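You operate a simulated robot arm through the tools that you are given. There is no shell and no other tool. Be economical: measure what you need, move in short steps, check, and stop when the job is done.

The job below is to be done with a simulated robot arm. You get a single attempt, and the scene is never put back.

TASK
Turn the damper's charge screw fully home, lock it and cover it again.
Fine: set the screw cover on the bench and free the lock lever first.
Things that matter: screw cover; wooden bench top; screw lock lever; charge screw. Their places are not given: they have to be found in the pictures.

Only the result counts: the job must be done as asked and must still hold three seconds after the hand-in. Knocking over, shifting, dropping, spilling or breaking anything else fails it. A push-on lid holds only when it is set on centred and level and pressed home; a screw cap is set on level and turned clockwise until tight.

THE ROBOT
A 7-joint arm with a two-finger parallel gripper, fixed in place. Base frame: the origin is at the foot of the arm, x ahead of it, y to its left, z up. Units: cm, degrees, N and s.
Its first joint turns from -166.0 to 166.0 degrees. Payload 1.57 kg.
The TCP is the grasp point between the finger pads, 3 cm short of the fingertips. In the tool frame z runs along the fingers and y along their closing line. The gripper opens to 11 cm. The fingers are 2.4 cm wide and 1.2 cm thick; the gripper's body (4.8 by 11.2 cm) begins 7.8 cm behind the TCP.
Orientation is told as [roll, pitch, yaw] about the base's x, y, z axes, in that order, counted from this pose: with the fingers straight down and closing along the base's y, the tool's x points along the base's -x, its y along +y and its z along -z.

THE INTERFACE
- The arm moves only by the tool nudge_tool. Its argument "increments" is a list of rows, each a list of 3 entries, a list of its own where there are three numbers: the shift along the tool's x, y, z in units of 400 mm (1.0 is 400 mm), then the turn, a rotation vector about the tool's x, y, z in units of 45 degrees (1.0 is 45 degrees), then the opening in per cent of the stroke, from 0 (shut) to 100 (fully open). In form: [[[x, y, z], [rx, ry, rz], hand], ...]. A call has 1 to 8 rows; each row is the pose to reach, as a shift and turn from the pose commanded when the call began, along the tool's axes at that moment. A call with a number of a shift or a turn outside -1 to 1 is refused whole. Rows are played at 5 a second. More than 5 cm and 8.6 degrees between two rows, or a gripper value outside its range, and nothing of the call is played. Where a pose cannot be reached the arm comes as near as it can. A force on the tool above 40 N (or 10 N above the force at the start of the call, whichever is more), or a blocked arm, ends the call early, and 0.2 s more pass. The fingers move at their own pace (about 4.5 cm/s each) and stop on an object; they squeeze with about 33 N. The grip force told is the motor's: it shows also when the fingers shut on nothing. Time passes only in rows, and 0.2 s behind the last, so rows that repeat a pose let the fingers close. It gives the time, the measured TCP pose, the force on the tool (base axes), the opening and the grip force at its end, in the units of the frame above (readings bear some noise).
- Cameras (640 x 400 px; columns grow to the right, rows downward): "scene" is fixed at [40.45, 51.03, 153.12]; the picture's right is [-0.95, 0.32, 0.00], its down [0.29, 0.86, -0.42] and it looks along [-0.14, -0.40, -0.91] (base axes); focal length 280 px, centre (320, 200). "wrist" rides on the gripper at [7, 1.6, -14.1] in the tool frame; the picture's right is [-0.23, 0.97, 0.00], its down [-0.86, -0.20, -0.48] and it looks along [-0.47, -0.11, 0.88] (tool axes); focal length 222 px, centre (320, 200).
- camera(camera): a new picture of that camera. It takes no simulated time.
- lift_body(by): slides the trunk up (or, below 0, down) by that many cm; the arm rides with it, the base frame stays. It gives what a move gives, with no picture.
- pixel_to_xyz(camera, pixels): for up to 12 pixels [column, row] of the newest picture of that camera ("zoom" is the newest enlarged one), the place [x, y, z] in the base frame of the surface seen there, good to about 0.3 cm, but the place of the scene camera against the robot may be out by one fixed shift of up to 2.5 cm in any direction. It takes no simulated time.
- enlarge(camera, box): a new picture of the part [left, top, right, bottom] of that camera's present view, enlarged. It takes no simulated time.
- close_job(): hands the job in; it is judged then, once.

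Go step by step. Measure first, check grasps and placings, and put right what went wrong. The budget is 80 turns and 38 pictures, counting those below and the enlarged ones. Unless the task says otherwise, let go and move clear before handing in, and close with one line.

The tools are called after "Emit:" as name(argument=value, ...) on one line, values as JSON. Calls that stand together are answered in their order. nudge_tool: Moves the arm, as the interface text tells. Its arguments: {"type":"object","properties":{"increments":{"type":"array","items":{"type":"array"}}},"required":["increments"]} The other tools are called the same way: lift_body (by) slides the trunk up or down; camera (camera) takes a picture; pixel_to_xyz (camera, pixels) gives the place of the surface under pixels of a picture; enlarge (camera, box) takes an enlarged picture of a part of a camera's view; close_job () hands the job in.

At the start:

```text
t: 0.0
position: [24.61, 36.52, 110.05]
ee_rot: [0.0, 0.1, 0.1]
ft_force: [0.3, -0.1, -0.7]
finger_gap: 11.0
finger_force: 0.0
trunk travel left (down, up): [-52.5, 6.5]
```

scene: 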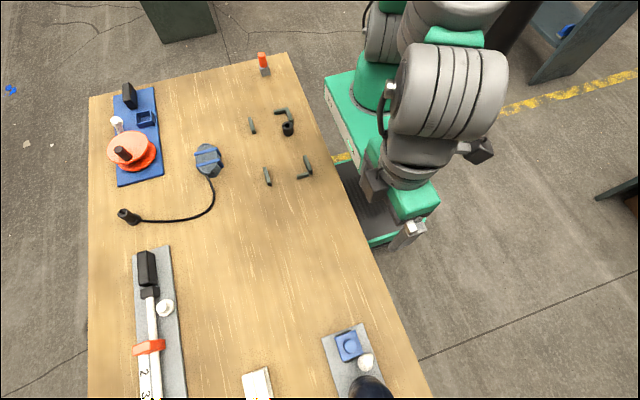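
wrist: 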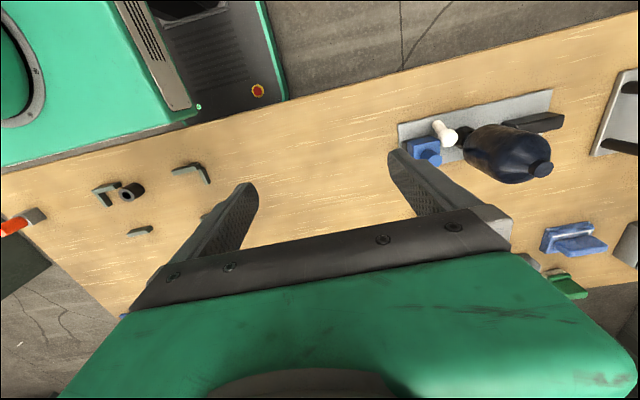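

The pictures show several fixtures: a grey plate with a dark bottle-like body near scene (350,360), a slide at (150,330) and a disc station at (130,140). I enlarge to identify the damper, its screw, cover and lock lever.

Emit:
enlarge(camera="wrist", box=[380, 70, 640, 300])

Emit:
enlarge(camera="scene", box=[220, 300, 440, 400])

Emit:
enlarge(camera="scene", box=[80, 60, 340, 230])

```text
1.74 times, centred on (510, 185) of wrist
```

zoom: 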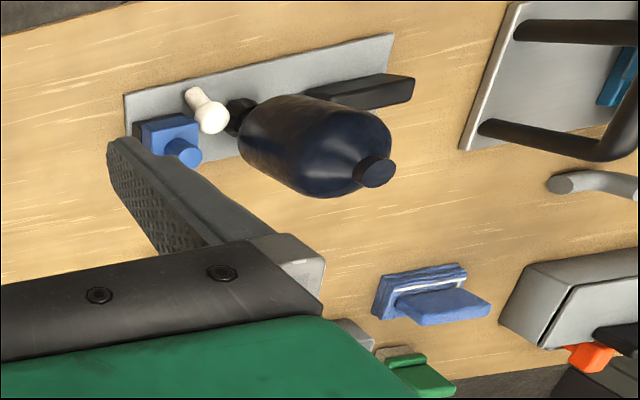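

```text
2.91 times, centred on (330, 350) of scene
```

zoom: 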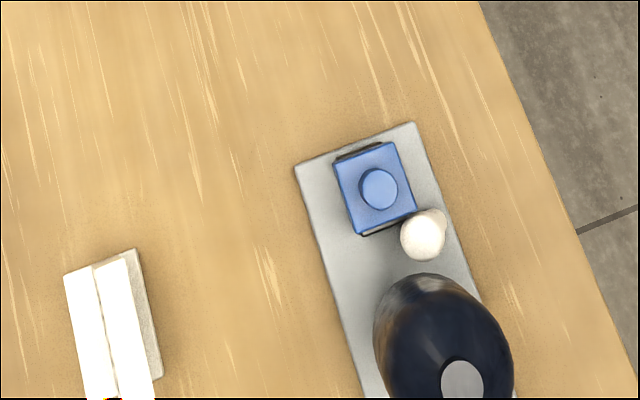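

```text
2.35 times, centred on (210, 145) of scene
```

zoom: 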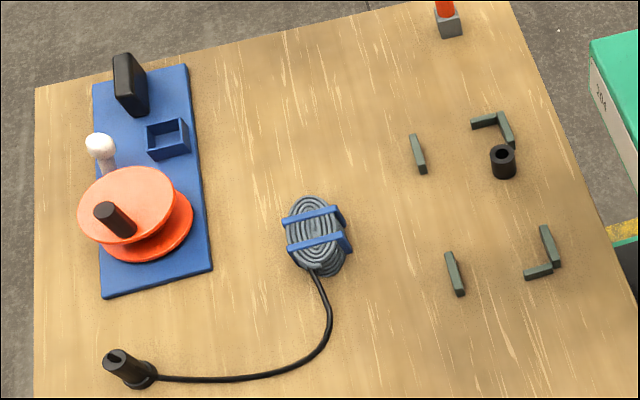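

The grey plate holds the dark damper (wrist (505,155)), a blue capped box (wrist (425,150)), likely the cover, and a white-knobbed lever (wrist (445,132)). I measure these in the wrist view.

Emit:
pixel_to_xyz(camera="wrist", pixels=[[400, 128], [420, 140], [433, 157], [455, 136], [436, 124], [476, 128], [543, 169], [500, 150], [552, 92], [540, 120], [450, 185], [300, 170]])

Emit:
pixel_to_xyz(camera="scene", pixels=[[350, 347], [338, 335], [366, 363], [322, 340], [360, 324], [300, 320]])

```text
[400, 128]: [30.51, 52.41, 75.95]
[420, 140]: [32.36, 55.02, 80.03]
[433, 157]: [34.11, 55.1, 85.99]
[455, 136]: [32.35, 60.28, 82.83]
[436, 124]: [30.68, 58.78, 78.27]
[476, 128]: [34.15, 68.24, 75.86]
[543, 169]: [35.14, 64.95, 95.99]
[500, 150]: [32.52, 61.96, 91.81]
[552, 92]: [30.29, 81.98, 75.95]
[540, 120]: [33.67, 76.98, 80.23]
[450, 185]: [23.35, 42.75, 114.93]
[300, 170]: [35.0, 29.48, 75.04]
```

```text
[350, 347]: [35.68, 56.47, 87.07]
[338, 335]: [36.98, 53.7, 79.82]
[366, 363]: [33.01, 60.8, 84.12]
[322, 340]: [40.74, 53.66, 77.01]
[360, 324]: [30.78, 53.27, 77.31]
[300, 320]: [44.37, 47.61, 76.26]
```

The bench is at z≈75, plate 76, and the cover is near (34,55). I move over to y≈54 for a closer look.

Emit:
nudge_tool(increments=[[[0, 0.11, 0], [0, 0, 0], 100], [[0, 0.22, 0], [0, 0, 0], 100], [[0, 0.33, 0], [0, 0, 0], 100], [[0, 0.44, 0], [0, 0, 0], 100]])

Emit:
camera(camera="wrist")

```text
t: 1.0
position: [24.4, 54.14, 110.24]
ee_rot: [-0.1, 0.0, -0.1]
ft_force: [-0.6, -1.0, 0.3]
finger_gap: 11.02
finger_force: 0.1
trunk travel left (down, up): [-52.5, 6.5]
```

```text
32 pictures are left
```

wrist: 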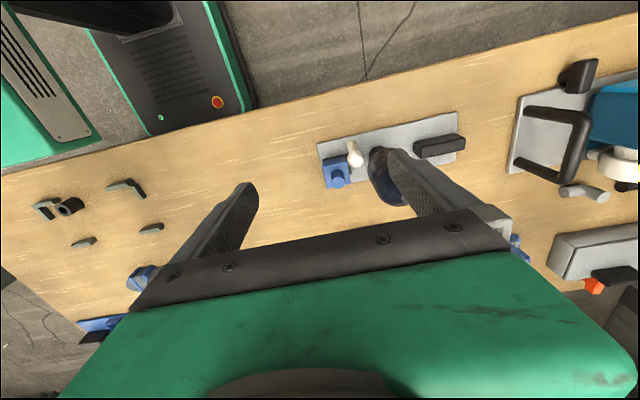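

The cover at (337,172) and lever knob (355,153) are now clear between the fingers. I enlarge there.

Emit:
enlarge(camera="wrist", box=[300, 100, 480, 212])

```text
3.56 times, centred on (390, 156) of wrist
```

zoom: 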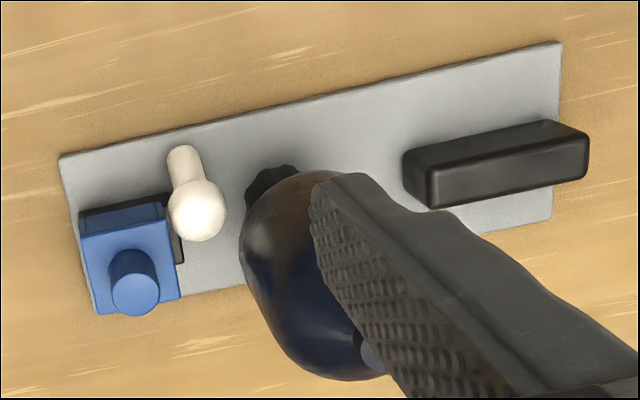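

Emit:
pixel_to_xyz(camera="zoom", pixels=[[135, 294], [85, 232], [165, 222], [100, 308], [174, 296], [122, 212], [184, 160], [197, 215], [62, 158], [555, 48], [550, 218], [175, 238]])

```text
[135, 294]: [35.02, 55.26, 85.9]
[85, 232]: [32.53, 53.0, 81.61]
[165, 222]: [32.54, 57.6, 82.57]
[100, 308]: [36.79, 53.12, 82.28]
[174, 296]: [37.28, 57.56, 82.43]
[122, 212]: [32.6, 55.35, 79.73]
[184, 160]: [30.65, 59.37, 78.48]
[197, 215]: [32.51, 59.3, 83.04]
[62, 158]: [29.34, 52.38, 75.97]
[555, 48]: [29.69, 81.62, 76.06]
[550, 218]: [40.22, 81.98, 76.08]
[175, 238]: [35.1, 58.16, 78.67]
```

The plate is aligned with the base axes; cover centre ≈(34.9,55.3), top 82.3, its knob up to ≈86; the lever knob is at (32.5,59.3,83). I turn the gripper 90° so the fingers close along x, away from the lever and damper.

Emit:
nudge_tool(increments=[[[0, 0, 0], [0, 0, -0.17], 100], [[0, 0, 0], [0, 0, -0.34], 100], [[0, 0, 0], [0, 0, -0.51], 100], [[0, 0, 0], [0, 0, -0.68], 100], [[0, 0, 0], [0, 0, -0.85], 100], [[0, 0, 0], [0, 0, -1], 100]])

Emit:
nudge_tool(increments=[[[0, 0, 0], [0, 0, -0.17], 100], [[0, 0, 0], [0, 0, -0.34], 100], [[0, 0, 0], [0, 0, -0.51], 100], [[0, 0, 0], [0, 0, -0.68], 100], [[0, 0, 0], [0, 0, -0.85], 100], [[0, 0, 0], [0, 0, -1], 100]])

```text
t: 2.4
position: [24.6, 53.9, 110.08]
ee_rot: [0.0, -0.1, 45.1]
ft_force: [-1.0, -0.1, 0.8]
finger_gap: 10.97
finger_force: 0.0
trunk travel left (down, up): [-52.5, 6.5]
```

```text
t: 3.8
position: [24.5, 53.9, 110.07]
ee_rot: [-0.1, -0.1, 90.2]
ft_force: [0.7, 0.2, 0.4]
finger_gap: 11.0
finger_force: 0.1
trunk travel left (down, up): [-52.5, 6.5]
```

Rotation is right (yaw 90). I back off to (35,46,100) for a close view towards +y.

Emit:
nudge_tool(increments=[[[0.05, -0.065, 0.0625], [0, 0, 0], 100], [[0.1, -0.13, 0.125], [0, 0, 0], 100], [[0.15, -0.195, 0.1875], [0, 0, 0], 100], [[0.2, -0.26, 0.25], [0, 0, 0], 100]])

Emit:
camera(camera="wrist")

```text
t: 4.8
position: [34.93, 46.06, 99.9]
ee_rot: [-0.1, 0.0, 90.0]
ft_force: [-0.2, -0.6, -0.4]
finger_gap: 10.96
finger_force: 0.0
trunk travel left (down, up): [-52.5, 6.5]
```

```text
30 pictures are left
```

wrist: 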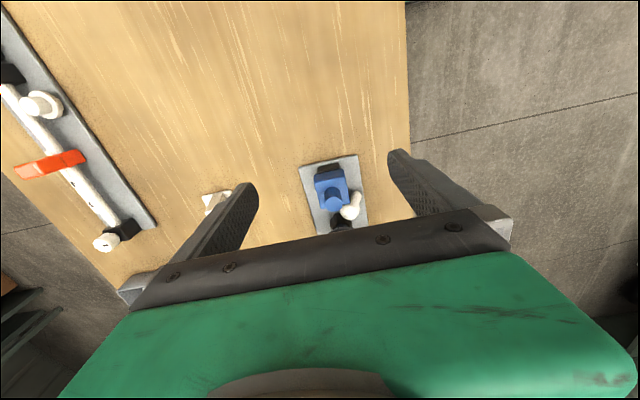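

Emit:
enlarge(camera="wrist", box=[280, 145, 400, 235])

Emit:
pixel_to_xyz(camera="wrist", pixels=[[326, 168], [335, 205], [331, 178], [316, 175], [345, 178], [347, 202], [320, 209], [348, 213], [357, 198]])

```text
4.44 times, centred on (340, 190) of wrist
```

zoom: 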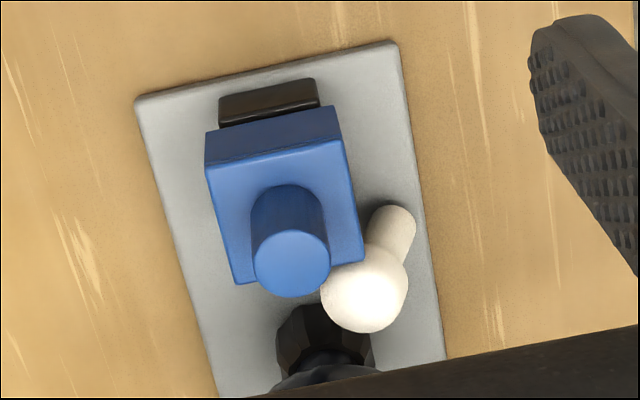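

```text
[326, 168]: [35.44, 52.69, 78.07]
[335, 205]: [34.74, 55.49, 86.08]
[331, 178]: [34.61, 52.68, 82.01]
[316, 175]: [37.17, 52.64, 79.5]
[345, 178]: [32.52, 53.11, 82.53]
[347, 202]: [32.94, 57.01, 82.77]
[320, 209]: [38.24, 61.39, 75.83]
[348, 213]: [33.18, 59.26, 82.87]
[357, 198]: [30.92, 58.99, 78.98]
```

The cover's walls span x 32.5–37.2, y 52.7–57.6, knob centre ≈(34.85,55.3), top ≈86. I move over the knob and descend to grip it at z≈85.7.

Emit:
nudge_tool(increments=[[[-0.11, 0, 0], [0, 0, 0], 60], [[-0.231, 0, 0], [0, 0, 0], 50], [[-0.231, 0.001, 0.1], [0, 0, 0], 50], [[-0.231, 0.001, 0.2], [0, 0, 0], 50], [[-0.231, 0.001, 0.27], [0, 0, 0], 50]])

Emit:
enlarge(camera="wrist", box=[220, 130, 460, 280])

```text
t: 6.0
position: [35.08, 55.25, 89.18]
ee_rot: [0.0, 0.0, 90.0]
ft_force: [0.5, -0.2, -0.8]
finger_gap: 5.5
finger_force: 0.0
trunk travel left (down, up): [-52.5, 6.5]
```

```text
2.67 times, centred on (340, 205) of wrist
```

zoom: 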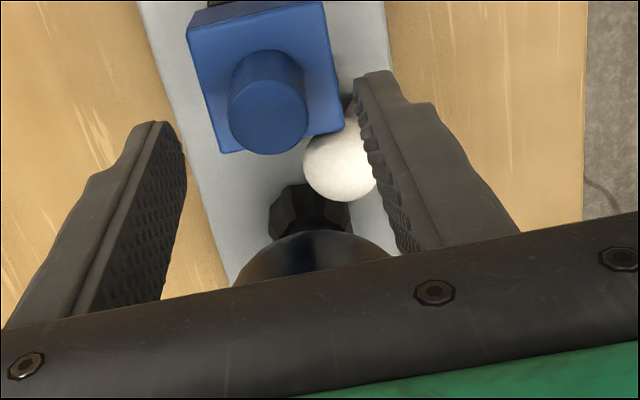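

The fingertips straddle the knob well centred. I go down 3.5 cm, close, and let the grip settle.

Emit:
nudge_tool(increments=[[[0, 0, 0.045], [0, 0, 0], 50], [[0, 0, 0.085], [0, 0, 0], 50], [[0, 0, 0.085], [0, 0, 0], 0], [[0, 0, 0.085], [0, 0, 0], 0], [[0, 0, 0.085], [0, 0, 0], 0], [[0, 0, 0.085], [0, 0, 0], 0]])

```text
t: 7.4
position: [34.94, 55.21, 85.79]
ee_rot: [0.0, 0.0, 90.0]
ft_force: [-0.2, 0.4, 1.0]
finger_gap: 2.41
finger_force: 33.0
trunk travel left (down, up): [-52.5, 6.5]
```

The grip holds the 2.4 cm knob. I lift slowly, straight up.

Emit:
nudge_tool(increments=[[[0, 0, -0.02], [0, 0, 0], 0], [[0, 0, -0.05], [0, 0, 0], 0], [[0, 0, -0.1], [0, 0, 0], 0], [[0, 0, -0.15], [0, 0, 0], 0], [[0, 0, -0.2], [0, 0, 0], 0]])

Emit:
camera(camera="wrist")

```text
t: 8.6
position: [34.9, 55.23, 93.87]
ee_rot: [0.0, 0.0, 90.0]
ft_force: [0.0, 0.8, -0.8]
finger_gap: 2.37
finger_force: 33.2
trunk travel left (down, up): [-52.5, 6.5]
```

```text
27 pictures are left
```

wrist: 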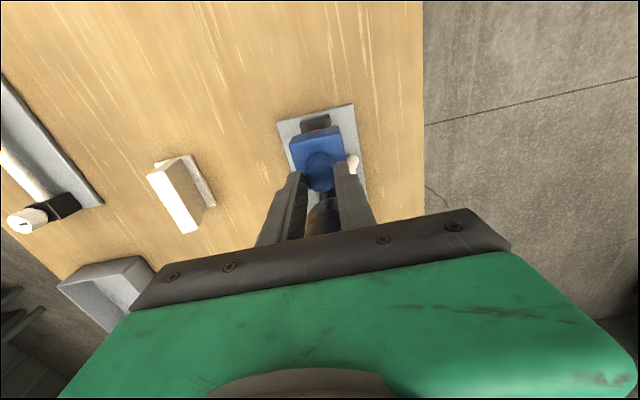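

The cover is off and held. I carry it to free bench at about (36,42.5) and lower it near the surface.

Emit:
nudge_tool(increments=[[[0.1, 0, 0], [0, 0, 0], 0], [[0.2, 0, 0], [0, 0, 0], 0], [[0.32, -0.02, 0], [0, 0, 0], 0], [[0.32, -0.02, 0.08], [0, 0, 0], 0], [[0.32, -0.02, 0.16], [0, 0, 0], 0], [[0.32, -0.02, 0.24], [0, 0, 0], 0]])

Emit:
camera(camera="scene")

```text
t: 10.0
position: [35.92, 42.59, 84.55]
ee_rot: [-0.3, -0.3, 90.0]
ft_force: [-0.9, -0.6, 18.1]
finger_gap: 2.37
finger_force: 32.7
trunk travel left (down, up): [-52.5, 6.5]
```

```text
26 pictures are left
```

scene: 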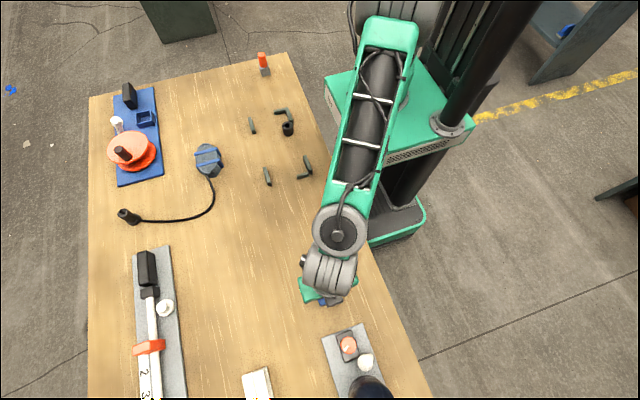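

There is an 18 N contact already at TCP z 84.5, higher than I expected, so I look before letting go.

Emit:
enlarge(camera="wrist", box=[240, 80, 440, 220])

Emit:
pixel_to_xyz(camera="zoom", pixels=[[240, 100], [240, 180], [150, 100], [330, 100], [330, 200], [100, 100]])

```text
2.86 times, centred on (340, 150) of wrist
```

zoom: 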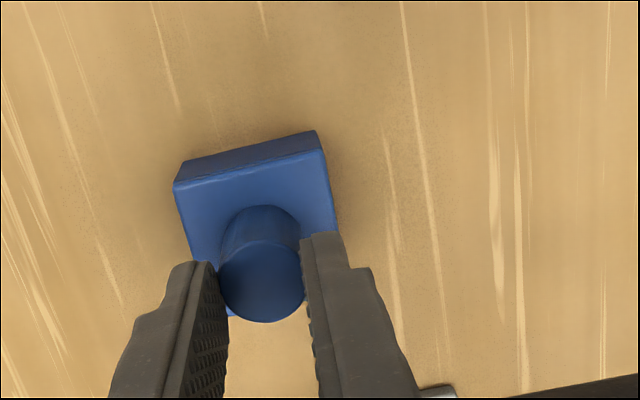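

```text
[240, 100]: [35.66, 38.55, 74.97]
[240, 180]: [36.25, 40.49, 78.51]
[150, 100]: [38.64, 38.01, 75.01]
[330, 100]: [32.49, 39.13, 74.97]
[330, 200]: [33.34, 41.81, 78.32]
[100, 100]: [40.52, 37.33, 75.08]
```

Emit:
pixel_to_xyz(camera="zoom", pixels=[[260, 290], [260, 260], [260, 220], [200, 200], [180, 185], [310, 135], [318, 152], [250, 160], [200, 280], [316, 240]])

```text
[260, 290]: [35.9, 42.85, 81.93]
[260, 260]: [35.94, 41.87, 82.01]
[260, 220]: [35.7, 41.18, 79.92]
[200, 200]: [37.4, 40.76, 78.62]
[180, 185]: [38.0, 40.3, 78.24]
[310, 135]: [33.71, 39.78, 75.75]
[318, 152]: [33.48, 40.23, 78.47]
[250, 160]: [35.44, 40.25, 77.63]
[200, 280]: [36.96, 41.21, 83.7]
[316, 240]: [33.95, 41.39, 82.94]
```

The cover sits flat on the bench (top 78.4, knob top 82), having slipped down in the grip during the pull-off. I open and rise.

Emit:
nudge_tool(increments=[[[0, 0, -0.008], [0, 0, 0], 0], [[0, 0, -0.008], [0, 0, 0], 40], [[0, 0, -0.008], [0, 0, 0], 40], [[0, 0, -0.09], [0, 0, 0], 40], [[0, 0, -0.18], [0, 0, 0], 40], [[0, 0, -0.28], [0, 0, 0], 40], [[0, 0, -0.38], [0, 0, 0], 60]])

Emit:
camera(camera="wrist")

```text
t: 11.6
position: [35.78, 42.47, 99.56]
ee_rot: [0.0, 0.0, 89.9]
ft_force: [0.4, -0.7, 0.2]
finger_gap: 6.58
finger_force: 0.2
trunk travel left (down, up): [-52.5, 6.5]
```

```text
24 pictures are left
```

wrist: 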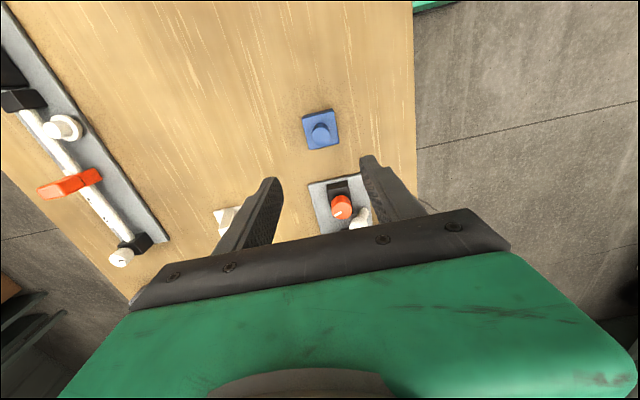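

The cover stands on the bench at (320,130) and the orange charge screw at (341,208) with a white pointer is exposed. I enlarge it and measure the parts.

Emit:
enlarge(camera="wrist", box=[290, 165, 400, 240])

Emit:
pixel_to_xyz(camera="zoom", pixels=[[295, 235], [300, 180], [260, 240], [330, 225], [260, 110], [350, 110], [290, 135], [365, 160], [400, 300], [440, 240], [215, 110], [250, 230]])

Emit:
pixel_to_xyz(camera="wrist", pixels=[[320, 131], [303, 117], [331, 110], [308, 149], [338, 143], [341, 209]])

```text
5.33 times, centred on (345, 202) of wrist
```

zoom: 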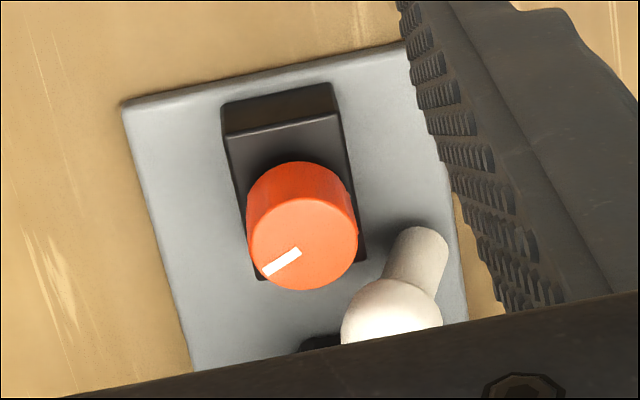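

```text
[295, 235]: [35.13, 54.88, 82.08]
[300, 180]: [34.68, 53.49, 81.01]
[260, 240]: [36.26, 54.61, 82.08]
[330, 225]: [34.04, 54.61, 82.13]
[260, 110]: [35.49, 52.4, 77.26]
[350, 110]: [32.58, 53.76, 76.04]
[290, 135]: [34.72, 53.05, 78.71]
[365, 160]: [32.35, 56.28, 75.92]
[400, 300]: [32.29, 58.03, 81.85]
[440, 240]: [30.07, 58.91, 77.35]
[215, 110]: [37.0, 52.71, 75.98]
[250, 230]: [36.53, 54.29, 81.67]
```

```text
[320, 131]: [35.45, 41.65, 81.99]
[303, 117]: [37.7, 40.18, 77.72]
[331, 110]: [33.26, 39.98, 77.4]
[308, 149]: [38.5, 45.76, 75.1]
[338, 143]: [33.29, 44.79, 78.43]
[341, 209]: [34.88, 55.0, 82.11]
```

The screw knob (top 82.1, centre ≈(34.9,55.1)) has a white mark at zoom (280,262). Next I look at how the lever is hinged, from the scene camera.

Emit:
enlarge(camera="scene", box=[315, 315, 405, 400])

Emit:
pixel_to_xyz(camera="zoom", pixels=[[240, 140], [220, 150], [360, 210], [345, 245], [385, 200], [390, 240], [60, 110], [250, 60]])

```text
4.71 times, centred on (360, 358) of scene
```

zoom: 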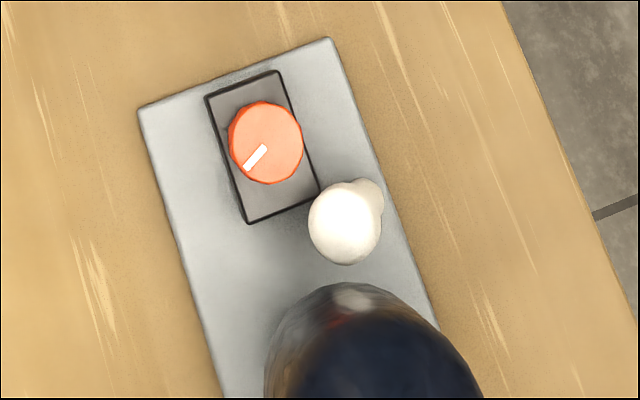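

```text
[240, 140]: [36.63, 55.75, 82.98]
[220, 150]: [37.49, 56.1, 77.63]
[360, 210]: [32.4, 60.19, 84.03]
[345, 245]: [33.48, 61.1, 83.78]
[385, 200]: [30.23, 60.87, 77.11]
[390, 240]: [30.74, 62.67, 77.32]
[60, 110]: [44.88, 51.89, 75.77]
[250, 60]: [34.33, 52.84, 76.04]
```

The lever rod leans from a foot near (30,59,77) to the ball near (32.6,59.3,82.8). I bring the wrist camera closer to see its hinge.

Emit:
nudge_tool(increments=[[[-0.09, 0.036, 0.07], [0, 0, 0], 100], [[-0.18, 0.072, 0.14], [0, 0, 0], 100], [[-0.26, 0.1075, 0.2125], [0, 0, 0], 100]])

Emit:
enlarge(camera="wrist", box=[250, 110, 430, 230])

```text
t: 12.4
position: [31.41, 52.8, 91.19]
ee_rot: [-0.1, 0.0, 89.9]
ft_force: [0.2, 0.3, 0.3]
finger_gap: 10.99
finger_force: 0.0
trunk travel left (down, up): [-52.5, 6.5]
```

```text
3.33 times, centred on (340, 170) of wrist
```

zoom: 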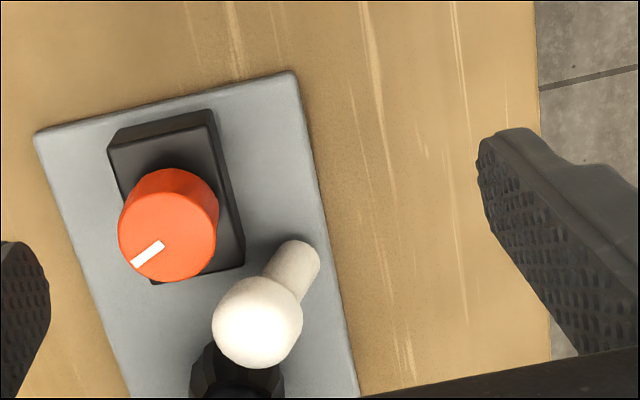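

Emit:
pixel_to_xyz(camera="zoom", pixels=[[165, 225], [163, 243], [134, 264], [120, 230], [215, 210], [168, 170], [305, 250], [318, 265], [265, 320], [285, 275], [310, 300], [215, 390]])

```text
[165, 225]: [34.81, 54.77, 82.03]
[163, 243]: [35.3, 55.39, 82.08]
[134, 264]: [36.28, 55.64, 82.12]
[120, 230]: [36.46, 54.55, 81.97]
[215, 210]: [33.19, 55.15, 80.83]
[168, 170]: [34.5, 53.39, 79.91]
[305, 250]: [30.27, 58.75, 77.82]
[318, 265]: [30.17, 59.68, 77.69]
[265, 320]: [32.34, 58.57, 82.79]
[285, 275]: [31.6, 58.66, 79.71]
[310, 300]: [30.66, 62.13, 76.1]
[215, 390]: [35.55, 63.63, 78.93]
```

I check how close the damper's body comes before pushing the lever ball with a closed hand.

Emit:
pixel_to_xyz(camera="scene", pixels=[[364, 377], [364, 380], [366, 384], [367, 388], [370, 392], [375, 380], [385, 390], [350, 390], [366, 397]])

```text
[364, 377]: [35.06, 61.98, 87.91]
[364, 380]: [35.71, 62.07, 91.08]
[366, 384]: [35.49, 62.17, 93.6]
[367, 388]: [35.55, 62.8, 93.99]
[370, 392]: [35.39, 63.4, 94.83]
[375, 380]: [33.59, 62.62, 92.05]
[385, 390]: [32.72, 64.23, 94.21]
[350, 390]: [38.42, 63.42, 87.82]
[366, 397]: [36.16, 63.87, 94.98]
```

The damper's near surface is at y≈61, so I tilt the tool 20° (its body leaning to -y), shut the fingers and bring the tips down beside the ball on its +x side.

Emit:
nudge_tool(increments=[[[0, -0.03, 0], [0, -0.15, 0], 0], [[0, -0.06, 0], [0, -0.3, 0], 0], [[0, -0.105, 0], [0, -0.44, 0], 0], [[-0.07, -0.105, 0], [0, -0.44, 0], 0], [[-0.1375, -0.105, 0], [0, -0.44, 0], 0], [[-0.1375, -0.105, 0.02], [0, -0.44, 0], 0], [[-0.1375, -0.105, 0.08], [0, -0.44, 0], 0]])

Emit:
enlarge(camera="wrist", box=[220, 100, 460, 250])

```text
t: 14.0
position: [35.59, 58.33, 87.88]
ee_rot: [-0.1, -19.8, 90.0]
ft_force: [0.6, 0.8, 0.2]
finger_gap: 0.01
finger_force: 17.7
trunk travel left (down, up): [-52.5, 6.5]
```

```text
2.67 times, centred on (340, 175) of wrist
```

zoom: 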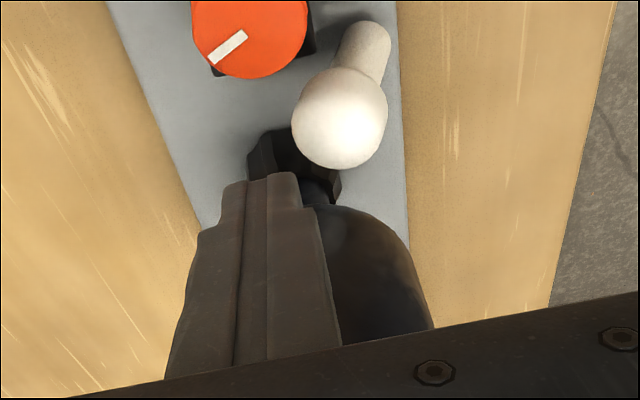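

The closed fingertips are over the spot, with the ball at zoom (340,117) to their -x side. I lower 3.7 cm and sweep the ball towards -x.

Emit:
nudge_tool(increments=[[[0.016, 0, 0.0435], [0, 0, 0], 0], [[0.0316, 0, 0.087], [0, 0, 0], 0], [[0.0316, 0.02, 0.087], [0, 0, 0], 0], [[0.0316, 0.04, 0.087], [0, 0, 0], 0], [[0.0316, 0.06, 0.087], [0, 0, 0], 0], [[0.0316, 0.08, 0.087], [0, 0, 0], 0]])

Emit:
enlarge(camera="wrist", box=[220, 100, 460, 250])

```text
t: 15.4
position: [32.37, 58.32, 84.06]
ee_rot: [0.0, -19.7, 89.9]
ft_force: [-0.3, 0.1, -0.6]
finger_gap: 0.0
finger_force: 20.8
trunk travel left (down, up): [-52.5, 6.5]
```

```text
2.67 times, centred on (340, 175) of wrist
```

zoom: 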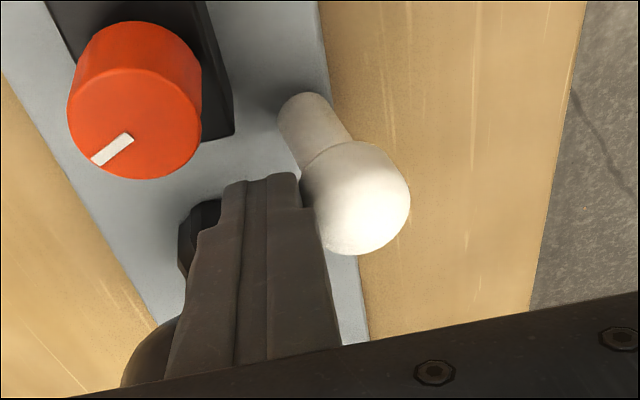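

The ball has swung easily towards -x (now at zoom (365,195)). I keep pushing till it comes to its end.

Emit:
nudge_tool(increments=[[[0, 0.0175, 0], [0, 0, 0], 0], [[0, 0.035, 0], [0, 0, 0], 0], [[0, 0.0525, 0], [0, 0, 0], 0], [[0, 0.07, 0], [0, 0, 0], 0], [[0, 0.0875, 0], [0, 0, 0], 0]])

Emit:
enlarge(camera="wrist", box=[220, 100, 460, 250])

```text
t: 16.6
position: [28.82, 58.36, 84.03]
ee_rot: [0.0, -19.8, 90.0]
ft_force: [1.2, -0.3, 0.0]
finger_gap: 0.0
finger_force: 21.6
trunk travel left (down, up): [-52.5, 6.5]
```

```text
2.67 times, centred on (340, 175) of wrist
```

zoom: 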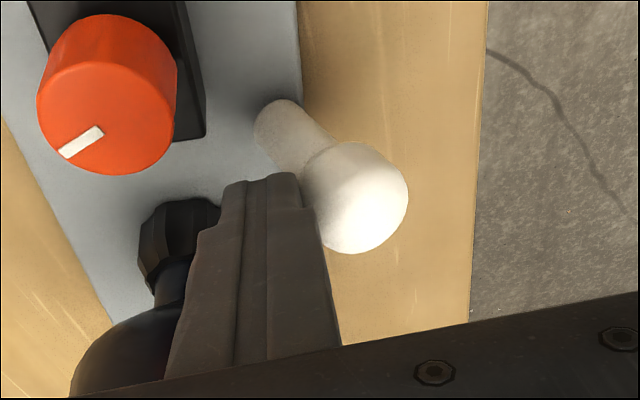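

Emit:
pixel_to_xyz(camera="zoom", pixels=[[360, 200], [330, 150], [275, 105], [260, 125], [405, 185]])

Emit:
nudge_tool(increments=[[[0, 0.0125, 0], [0, 0, 0], 0], [[0, 0.025, 0], [0, 0, 0], 0], [[0, 0.0375, 0], [0, 0, 0], 0]])

Emit:
enlarge(camera="wrist", box=[220, 100, 460, 250])

```text
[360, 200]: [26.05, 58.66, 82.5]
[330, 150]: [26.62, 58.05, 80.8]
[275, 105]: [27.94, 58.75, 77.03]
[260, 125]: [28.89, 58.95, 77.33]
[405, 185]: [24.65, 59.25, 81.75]
```

```text
t: 17.4
position: [27.37, 58.33, 83.96]
ee_rot: [0.0, -19.7, 90.0]
ft_force: [1.4, 0.5, 0.3]
finger_gap: 0.0
finger_force: 21.3
trunk travel left (down, up): [-52.5, 6.5]
```

```text
2.67 times, centred on (340, 175) of wrist
```

zoom: 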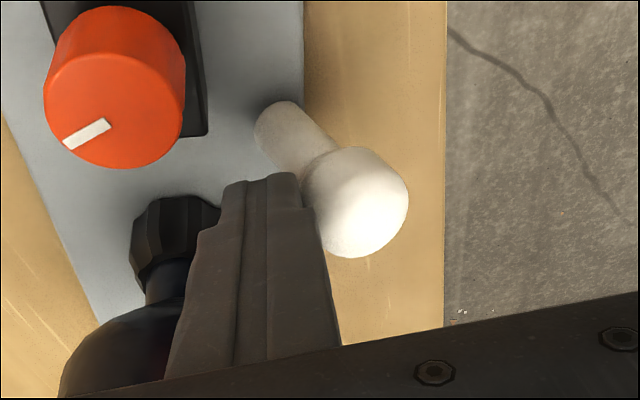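

The fixture looks unmoved against the hand although I moved 1.4 cm, so the plate may have been dragged. I stop and measure it.

Emit:
pixel_to_xyz(camera="zoom", pixels=[[105, 105], [65, 142], [110, 122], [290, 60], [305, 150], [365, 200], [275, 110], [180, 90], [45, 90]])

Emit:
camera(camera="scene")

```text
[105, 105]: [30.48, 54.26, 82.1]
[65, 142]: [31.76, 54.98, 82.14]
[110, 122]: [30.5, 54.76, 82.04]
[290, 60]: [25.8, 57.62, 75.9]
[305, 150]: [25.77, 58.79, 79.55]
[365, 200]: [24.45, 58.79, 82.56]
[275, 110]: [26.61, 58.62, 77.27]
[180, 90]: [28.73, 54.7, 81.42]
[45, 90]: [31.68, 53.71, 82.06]
```

```text
16 pictures are left
```

scene: 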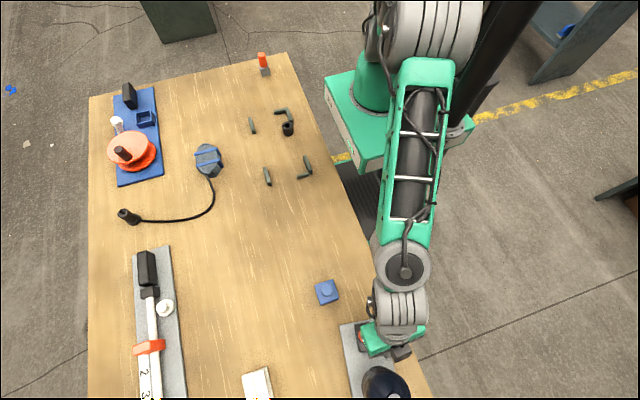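

The damper's whole plate slid ≈4 cm towards -x after the lever reached its stop; the lever is over. I back away along the tool, without touching it, and survey it.

Emit:
nudge_tool(increments=[[[0, -0.02, 0], [0, 0, 0], 0], [[0, -0.02, -0.1], [0, 0, 0], 0], [[0, -0.02, -0.2], [0, 0, 0], 0], [[0, -0.02, -0.3], [0, 0.15, 0], 0], [[0, -0.02, -0.35], [0, 0.3, 0], 20], [[0.08, -0.02, -0.35], [0, 0.44, 0], 40], [[0.16, -0.02, -0.35], [0, 0.44, 0], 60]])

Emit:
camera(camera="wrist")

```text
t: 19.0
position: [28.22, 47.56, 95.07]
ee_rot: [0.0, 0.1, 90.0]
ft_force: [-0.1, 0.3, 0.2]
finger_gap: 6.42
finger_force: 0.0
trunk travel left (down, up): [-52.5, 6.5]
```

```text
15 pictures are left
```

wrist: 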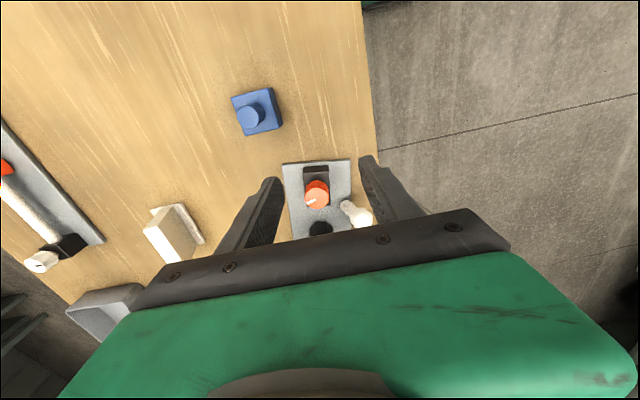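

Emit:
enlarge(camera="wrist", box=[270, 150, 390, 230])

Emit:
pixel_to_xyz(camera="zoom", pixels=[[73, 80], [412, 55], [440, 230], [120, 400], [185, 105], [300, 95], [240, 235], [250, 255], [190, 275], [245, 170], [465, 360], [420, 300]])

Emit:
pixel_to_xyz(camera="scene", pixels=[[341, 326], [345, 350], [352, 385], [318, 298]])

```text
5.00 times, centred on (330, 190) of wrist
```

zoom: 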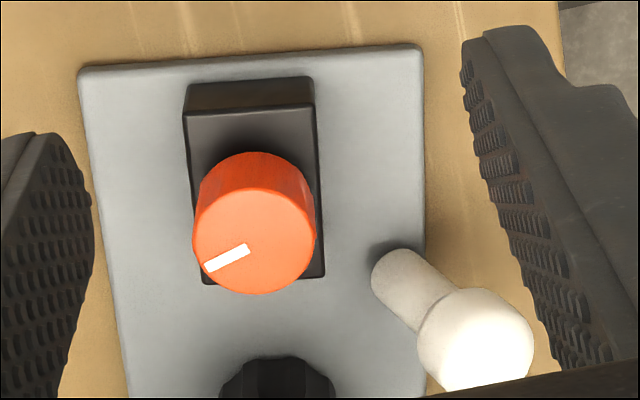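

```text
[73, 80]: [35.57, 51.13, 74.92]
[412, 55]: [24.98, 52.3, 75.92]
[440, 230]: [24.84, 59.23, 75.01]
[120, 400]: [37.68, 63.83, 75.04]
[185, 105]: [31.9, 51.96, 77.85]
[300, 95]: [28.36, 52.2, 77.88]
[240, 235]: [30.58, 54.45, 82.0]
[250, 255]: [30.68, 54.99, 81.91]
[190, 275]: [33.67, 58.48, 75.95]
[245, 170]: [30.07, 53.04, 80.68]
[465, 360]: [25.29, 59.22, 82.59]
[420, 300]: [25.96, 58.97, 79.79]
```

```text
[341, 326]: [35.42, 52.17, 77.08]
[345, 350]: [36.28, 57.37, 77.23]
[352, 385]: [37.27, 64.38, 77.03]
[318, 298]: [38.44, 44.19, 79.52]
```

The plate has been turned ≈8.6° and slid at the lever end; the lever is now at its free stop (ball at zoom (475,330)). I measure the screw's rim exactly before gripping it.

Emit:
pixel_to_xyz(camera="zoom", pixels=[[199, 235], [311, 235], [255, 288], [255, 195], [255, 205], [255, 185], [247, 247], [207, 268], [285, 205], [220, 205], [285, 275]])

```text
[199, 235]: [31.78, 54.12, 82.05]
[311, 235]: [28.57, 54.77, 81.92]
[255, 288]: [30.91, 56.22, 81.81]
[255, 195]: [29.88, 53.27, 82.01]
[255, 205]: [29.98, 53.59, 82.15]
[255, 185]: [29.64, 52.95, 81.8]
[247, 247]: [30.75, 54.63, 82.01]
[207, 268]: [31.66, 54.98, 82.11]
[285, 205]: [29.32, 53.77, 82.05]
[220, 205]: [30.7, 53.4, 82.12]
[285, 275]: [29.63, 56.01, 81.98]
```

The screw centre is at ≈(30.25,54.6), ø≈3.3. I turn the hand to yaw 135 above it, to have a 90° clockwise stroke that keeps clear of the damper.

Emit:
nudge_tool(increments=[[[-0.03, -0.01, 0], [0, 0, -0.17], 55], [[-0.06, -0.02, 0], [0, 0, -0.34], 55], [[-0.1, -0.03, 0], [0, 0, -0.51], 55], [[-0.14, -0.04, 0], [0, 0, -0.68], 55], [[-0.176, -0.051, 0.02], [0, 0, -0.85], 55], [[-0.176, -0.051, 0.1], [0, 0, -1], 55], [[-0.176, -0.051, 0.2], [0, 0, -1], 55]])

Emit:
enlarge(camera="wrist", box=[220, 100, 460, 250])

```text
t: 20.6
position: [30.37, 54.71, 86.98]
ee_rot: [-0.1, 0.0, 135.1]
ft_force: [-0.1, -0.3, 0.1]
finger_gap: 6.04
finger_force: 0.0
trunk travel left (down, up): [-52.5, 6.5]
```

```text
2.67 times, centred on (340, 175) of wrist
```

zoom: 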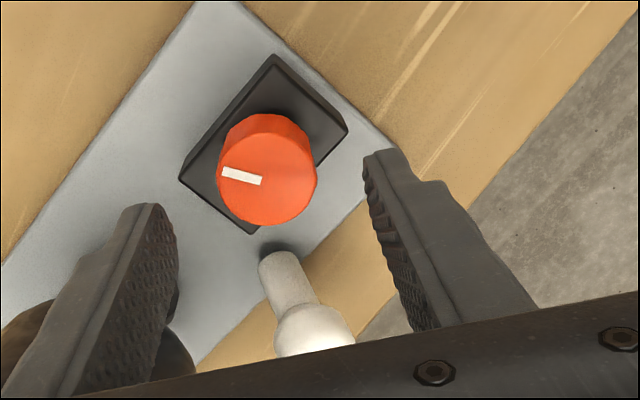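

Fingers straddle the screw. I lower 4.2 cm and grip it.

Emit:
nudge_tool(increments=[[[0, 0, 0.055], [0, 0, 0], 55], [[0, 0, 0.107], [0, 0, 0], 55], [[0, 0, 0.107], [0, 0, 0], 0], [[0, 0, 0.107], [0, 0, 0], 0], [[0, 0, 0.107], [0, 0, 0], 0], [[0, 0, 0.107], [0, 0, 0], 0]])

Emit:
nudge_tool(increments=[[[0, 0, 0], [0, 0, 0.17], 0], [[0, 0, 0], [0, 0, 0.34], 0], [[0, 0, 0], [0, 0, 0.51], 0], [[0, 0, 0], [0, 0, 0.68], 0], [[0, 0, 0], [0, 0, 0.85], 0], [[0, 0, 0], [0, 0, 1], 0]])

Emit:
camera(camera="scene")

```text
t: 22.0
position: [30.43, 54.6, 82.75]
ee_rot: [0.0, -0.1, 135.0]
ft_force: [0.5, 1.7, 1.8]
finger_gap: 3.31
finger_force: 32.8
trunk travel left (down, up): [-52.5, 6.5]
```

```text
t: 23.4
position: [30.26, 54.66, 82.66]
ee_rot: [0.1, 0.1, 89.9]
ft_force: [-0.5, 0.0, 0.1]
finger_gap: 3.3
finger_force: 32.7
trunk travel left (down, up): [-52.5, 6.5]
```

```text
12 pictures are left
```

scene: 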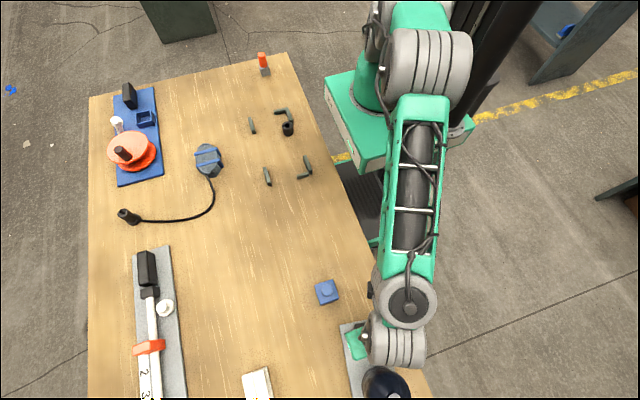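

The screw turned 45° clockwise with no force and the plate corner is still at scene (341,326). I go on another 45°.

Emit:
nudge_tool(increments=[[[0, 0, 0], [0, 0, 0.17], 0], [[0, 0, 0], [0, 0, 0.34], 0], [[0, 0, 0], [0, 0, 0.51], 0], [[0, 0, 0], [0, 0, 0.68], 0], [[0, 0, 0], [0, 0, 0.85], 0], [[0, 0, 0], [0, 0, 1], 0]])

Emit:
camera(camera="wrist")

```text
t: 24.8
position: [30.35, 54.68, 82.75]
ee_rot: [-0.1, 0.2, 44.9]
ft_force: [0.1, -0.7, -0.2]
finger_gap: 3.29
finger_force: 33.5
trunk travel left (down, up): [-52.5, 6.5]
```

```text
11 pictures are left
```

wrist: 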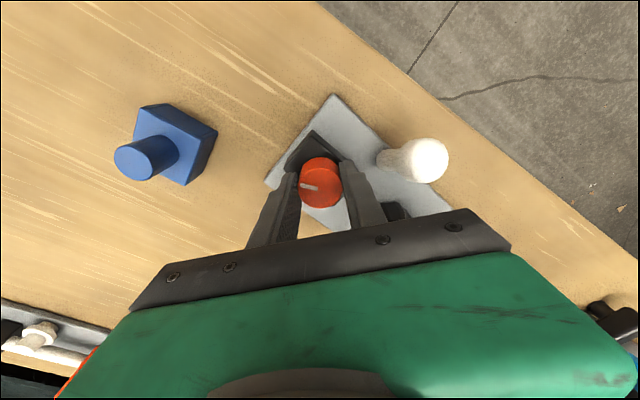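

The mark at (310,188) keeps its place relative to the fingers, so the screw turned 90°. I check the plate's angle by measuring it.

Emit:
pixel_to_xyz(camera="wrist", pixels=[[333, 96], [267, 181], [370, 135], [448, 206], [300, 188], [315, 190], [322, 183], [300, 220]])

```text
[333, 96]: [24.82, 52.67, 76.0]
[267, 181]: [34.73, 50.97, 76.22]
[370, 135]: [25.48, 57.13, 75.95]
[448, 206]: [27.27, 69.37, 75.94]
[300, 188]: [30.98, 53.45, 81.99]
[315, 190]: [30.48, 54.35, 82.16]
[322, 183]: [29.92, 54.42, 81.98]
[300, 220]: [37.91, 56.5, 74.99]
```

The plate is unmoved and the screw has turned a true 90°. I open, swing back 90° and take a new grip.

Emit:
nudge_tool(increments=[[[0, 0, 0], [0, 0, 0], 48], [[0, 0, 0], [0, 0, 0], 48], [[0, 0, 0], [0, 0, -0.17], 48], [[0, 0, 0], [0, 0, -0.34], 48], [[0, 0, 0], [0, 0, -0.51], 48], [[0, 0, 0], [0, 0, -0.68], 48], [[0, 0, 0], [0, 0, -0.85], 48], [[0, 0, 0], [0, 0, -1], 48]])

Emit:
nudge_tool(increments=[[[0, 0, 0], [0, 0, -0.17], 48], [[0, 0, 0], [0, 0, -0.34], 48], [[0, 0, 0], [0, 0, -0.51], 48], [[0, 0, 0], [0, 0, -0.68], 48], [[0, 0, 0], [0, 0, -0.85], 48], [[0, 0, 0], [0, 0, -1], 48], [[0, 0, 0], [0, 0, -1], 0], [[0, 0, 0], [0, 0, -1], 0]])

Emit:
nudge_tool(increments=[[[0, 0, 0], [0, 0, 0], 0], [[0, 0, 0], [0, 0, 0], 0], [[0, 0, 0], [0, 0, 0.17], 0], [[0, 0, 0], [0, 0, 0.34], 0], [[0, 0, 0], [0, 0, 0.51], 0], [[0, 0, 0], [0, 0, 0.68], 0], [[0, 0, 0], [0, 0, 0.85], 0], [[0, 0, 0], [0, 0, 1], 0]])

Emit:
enlarge(camera="wrist", box=[200, 70, 480, 240])

```text
t: 26.6
position: [30.19, 54.55, 82.8]
ee_rot: [0.0, 0.0, 90.2]
ft_force: [0.5, -0.3, -0.5]
finger_gap: 5.28
finger_force: 0.0
trunk travel left (down, up): [-52.5, 6.5]
```

```text
t: 28.4
position: [30.23, 54.57, 82.74]
ee_rot: [-0.1, 0.0, 135.0]
ft_force: [1.2, 2.6, 0.3]
finger_gap: 3.36
finger_force: 19.6
trunk travel left (down, up): [-52.5, 6.5]
```

```text
t: 30.2
position: [30.31, 54.69, 82.79]
ee_rot: [0.0, 0.0, 89.9]
ft_force: [-0.3, 3.0, 3.4]
finger_gap: 3.28
finger_force: 32.6
trunk travel left (down, up): [-52.5, 6.5]
```

```text
2.29 times, centred on (340, 155) of wrist
```

zoom: 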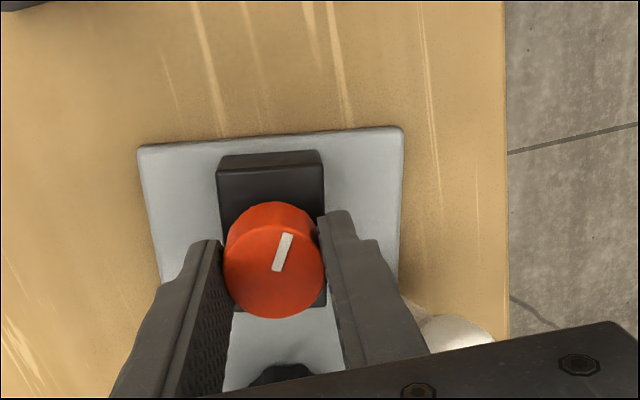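

Emit:
pixel_to_xyz(camera="zoom", pixels=[[275, 268], [288, 236], [140, 150], [400, 130], [160, 270], [400, 270]])

```text
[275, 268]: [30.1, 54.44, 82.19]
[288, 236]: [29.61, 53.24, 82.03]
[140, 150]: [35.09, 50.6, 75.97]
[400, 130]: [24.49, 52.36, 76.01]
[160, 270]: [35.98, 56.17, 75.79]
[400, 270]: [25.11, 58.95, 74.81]
```

The mark is now at -112° (133° turned in all) and the plate is steady. I turn a further 45° and check again.

Emit:
nudge_tool(increments=[[[0, 0, 0], [0, 0, 0.17], 0], [[0, 0, 0], [0, 0, 0.34], 0], [[0, 0, 0], [0, 0, 0.51], 0], [[0, 0, 0], [0, 0, 0.68], 0], [[0, 0, 0], [0, 0, 0.85], 0], [[0, 0, 0], [0, 0, 1], 0]])

Emit:
enlarge(camera="wrist", box=[200, 70, 480, 240])

Emit:
pixel_to_xyz(camera="wrist", pixels=[[333, 96], [267, 181], [370, 135], [448, 206]])

```text
t: 31.6
position: [30.45, 54.55, 82.9]
ee_rot: [0.0, 0.0, 45.0]
ft_force: [1.6, -1.4, 4.0]
finger_gap: 3.29
finger_force: 32.8
trunk travel left (down, up): [-52.5, 6.5]
```

```text
2.29 times, centred on (340, 155) of wrist
```

zoom: 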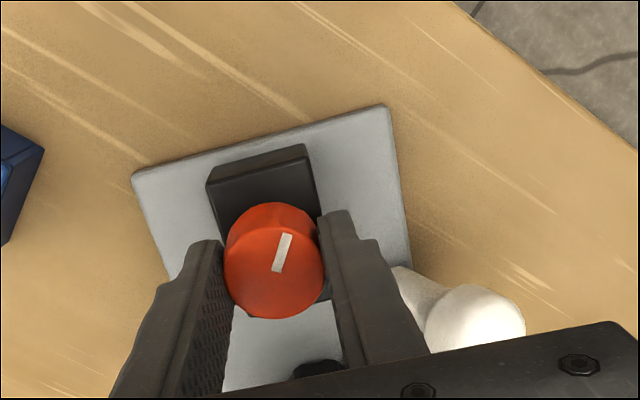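

```text
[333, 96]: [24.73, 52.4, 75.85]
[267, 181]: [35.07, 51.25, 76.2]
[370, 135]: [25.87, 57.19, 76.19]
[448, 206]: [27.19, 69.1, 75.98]
```

The plate now nearly turned along with the hand: the screw hit its stop. I measure the plate angle in this view.

Emit:
pixel_to_xyz(camera="zoom", pixels=[[275, 268], [288, 236], [135, 172], [385, 108], [410, 250], [160, 260], [440, 310], [225, 370]])

Emit:
camera(camera="scene")

```text
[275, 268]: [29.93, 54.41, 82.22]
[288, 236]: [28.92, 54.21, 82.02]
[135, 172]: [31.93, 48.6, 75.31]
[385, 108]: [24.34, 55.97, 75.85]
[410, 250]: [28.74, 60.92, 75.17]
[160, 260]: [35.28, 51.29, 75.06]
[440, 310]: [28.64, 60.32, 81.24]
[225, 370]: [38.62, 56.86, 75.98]
```

```text
8 pictures are left
```

scene: 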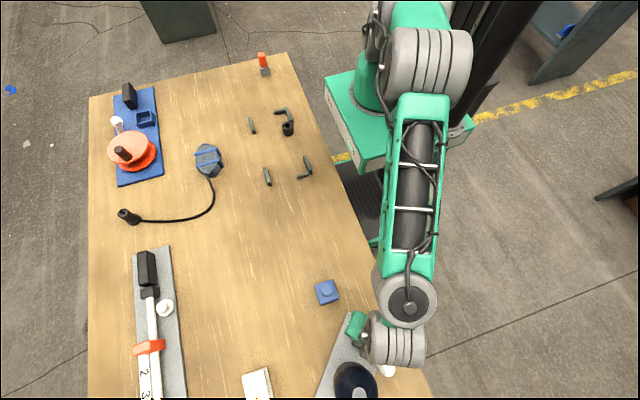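

The plate was turned to ≈-44° with the hand once the screw hit its stop at ≈140°, so the screw is fully home. My fingers (yaw 45) now line up with the black block below the screw: I open, lower and grip the block, so I can swing the plate back without turning the screw.

Emit:
nudge_tool(increments=[[[0, 0, 0], [0, 0, 0], 48], [[0, 0, 0], [0, 0, 0], 48], [[0, 0, 0.04], [0, 0, 0], 48], [[0, 0, 0.082], [0, 0, 0], 48], [[0, 0, 0.082], [0, 0, 0], 0], [[0, 0, 0.082], [0, 0, 0], 0], [[0, 0, 0.082], [0, 0, 0], 0], [[0, 0, 0.082], [0, 0, 0], 0]])

```text
t: 33.4
position: [30.19, 54.54, 79.45]
ee_rot: [0.0, -0.1, 44.9]
ft_force: [-0.1, 0.0, 0.3]
finger_gap: 4.03
finger_force: 32.6
trunk travel left (down, up): [-52.5, 6.5]
```

The block (4.0 cm) is gripped. I swing the plate back 45° about the screw, slowly.

Emit:
nudge_tool(increments=[[[0, 0, 0], [0, 0, -0.14], 0], [[0, 0, 0], [0, 0, -0.28], 0], [[0, 0, 0], [0, 0, -0.42], 0], [[0, 0, 0], [0, 0, -0.56], 0], [[0, 0, 0], [0, 0, -0.7], 0], [[0, 0, 0], [0, 0, -0.84], 0], [[0, 0, 0], [0, 0, -1], 0], [[0, 0, 0], [0, 0, -1], 0]])

Emit:
nudge_tool(increments=[[[-0.004, -0.02, 0], [0, 0, 0], 0], [[-0.008, -0.04, 0], [0, 0, 0], 0], [[-0.012, -0.06, 0], [0, 0, 0], 0], [[-0.016, -0.08, 0], [0, 0, 0], 0], [[-0.016, -0.1, 0], [0, 0, 0], 0], [[-0.016, -0.117, 0], [0, 0, 0], 0], [[-0.016, -0.117, 0], [0, 0, 0], 0]])

Emit:
camera(camera="scene")

Emit:
pixel_to_xyz(camera="scene", pixels=[[324, 342], [330, 365], [335, 385]])

```text
t: 35.2
position: [30.31, 54.6, 79.47]
ee_rot: [0.0, 0.0, 90.1]
ft_force: [1.0, -0.4, 0.9]
finger_gap: 3.95
finger_force: 33.2
trunk travel left (down, up): [-52.5, 6.5]
```

```text
t: 36.8
position: [35.02, 55.17, 79.51]
ee_rot: [0.0, 0.2, 90.0]
ft_force: [0.2, -0.6, -0.1]
finger_gap: 3.97
finger_force: 33.1
trunk travel left (down, up): [-52.5, 6.5]
```

```text
7 pictures are left
```

scene: 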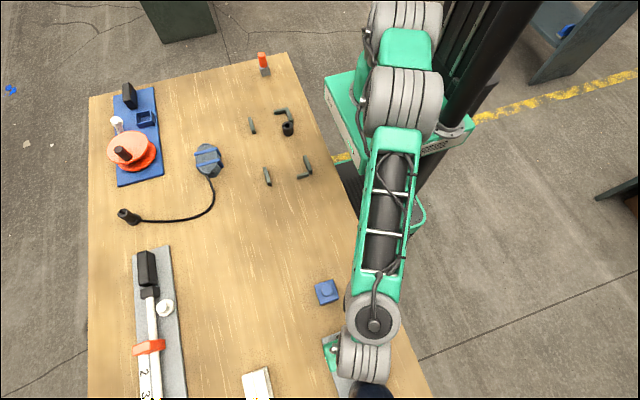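

```text
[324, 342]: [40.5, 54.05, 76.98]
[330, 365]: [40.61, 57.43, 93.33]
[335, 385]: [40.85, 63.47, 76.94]
```

The plate is back in its first place (corner again at scene (323,341)). I release the block, rise, and go to the -x side of the lever ball with the hand shut and tilted.

Emit:
nudge_tool(increments=[[[0, 0, 0], [0, 0, 0], 48], [[0, 0, 0], [0, 0, 0], 48], [[0, 0, -0.1], [0, 0, 0], 48], [[0, 0, -0.2], [0, 0, 0], 48], [[0, 0, -0.3], [0, 0, 0], 20]])

Emit:
nudge_tool(increments=[[[0, 0.08, 0], [0, -0.15, 0], 0], [[0, 0.16, 0], [0, -0.3, 0], 0], [[0, 0.25, 0], [0, -0.44, 0], 0], [[-0.0775, 0.25, 0], [0, -0.44, 0], 0], [[-0.0775, 0.25, 0.05], [0, -0.44, 0], 0], [[-0.0775, 0.25, 0.0875], [0, -0.44, 0], 0]])

Emit:
enlarge(camera="wrist", box=[200, 80, 440, 240])

```text
t: 38.0
position: [35.07, 55.17, 91.63]
ee_rot: [-0.1, 0.1, 90.0]
ft_force: [0.1, -0.1, 0.2]
finger_gap: 2.17
finger_force: 0.1
trunk travel left (down, up): [-52.5, 6.5]
```

```text
t: 39.4
position: [24.91, 58.49, 88.19]
ee_rot: [0.0, -19.8, 90.0]
ft_force: [0.1, 0.0, -0.5]
finger_gap: 0.0
finger_force: 21.4
trunk travel left (down, up): [-52.5, 6.5]
```

```text
2.50 times, centred on (320, 160) of wrist
```

zoom: 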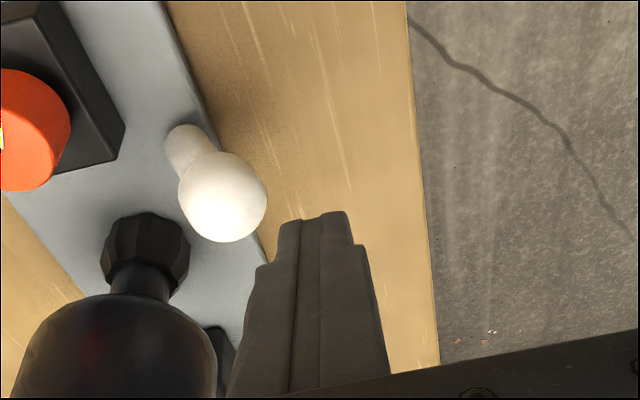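

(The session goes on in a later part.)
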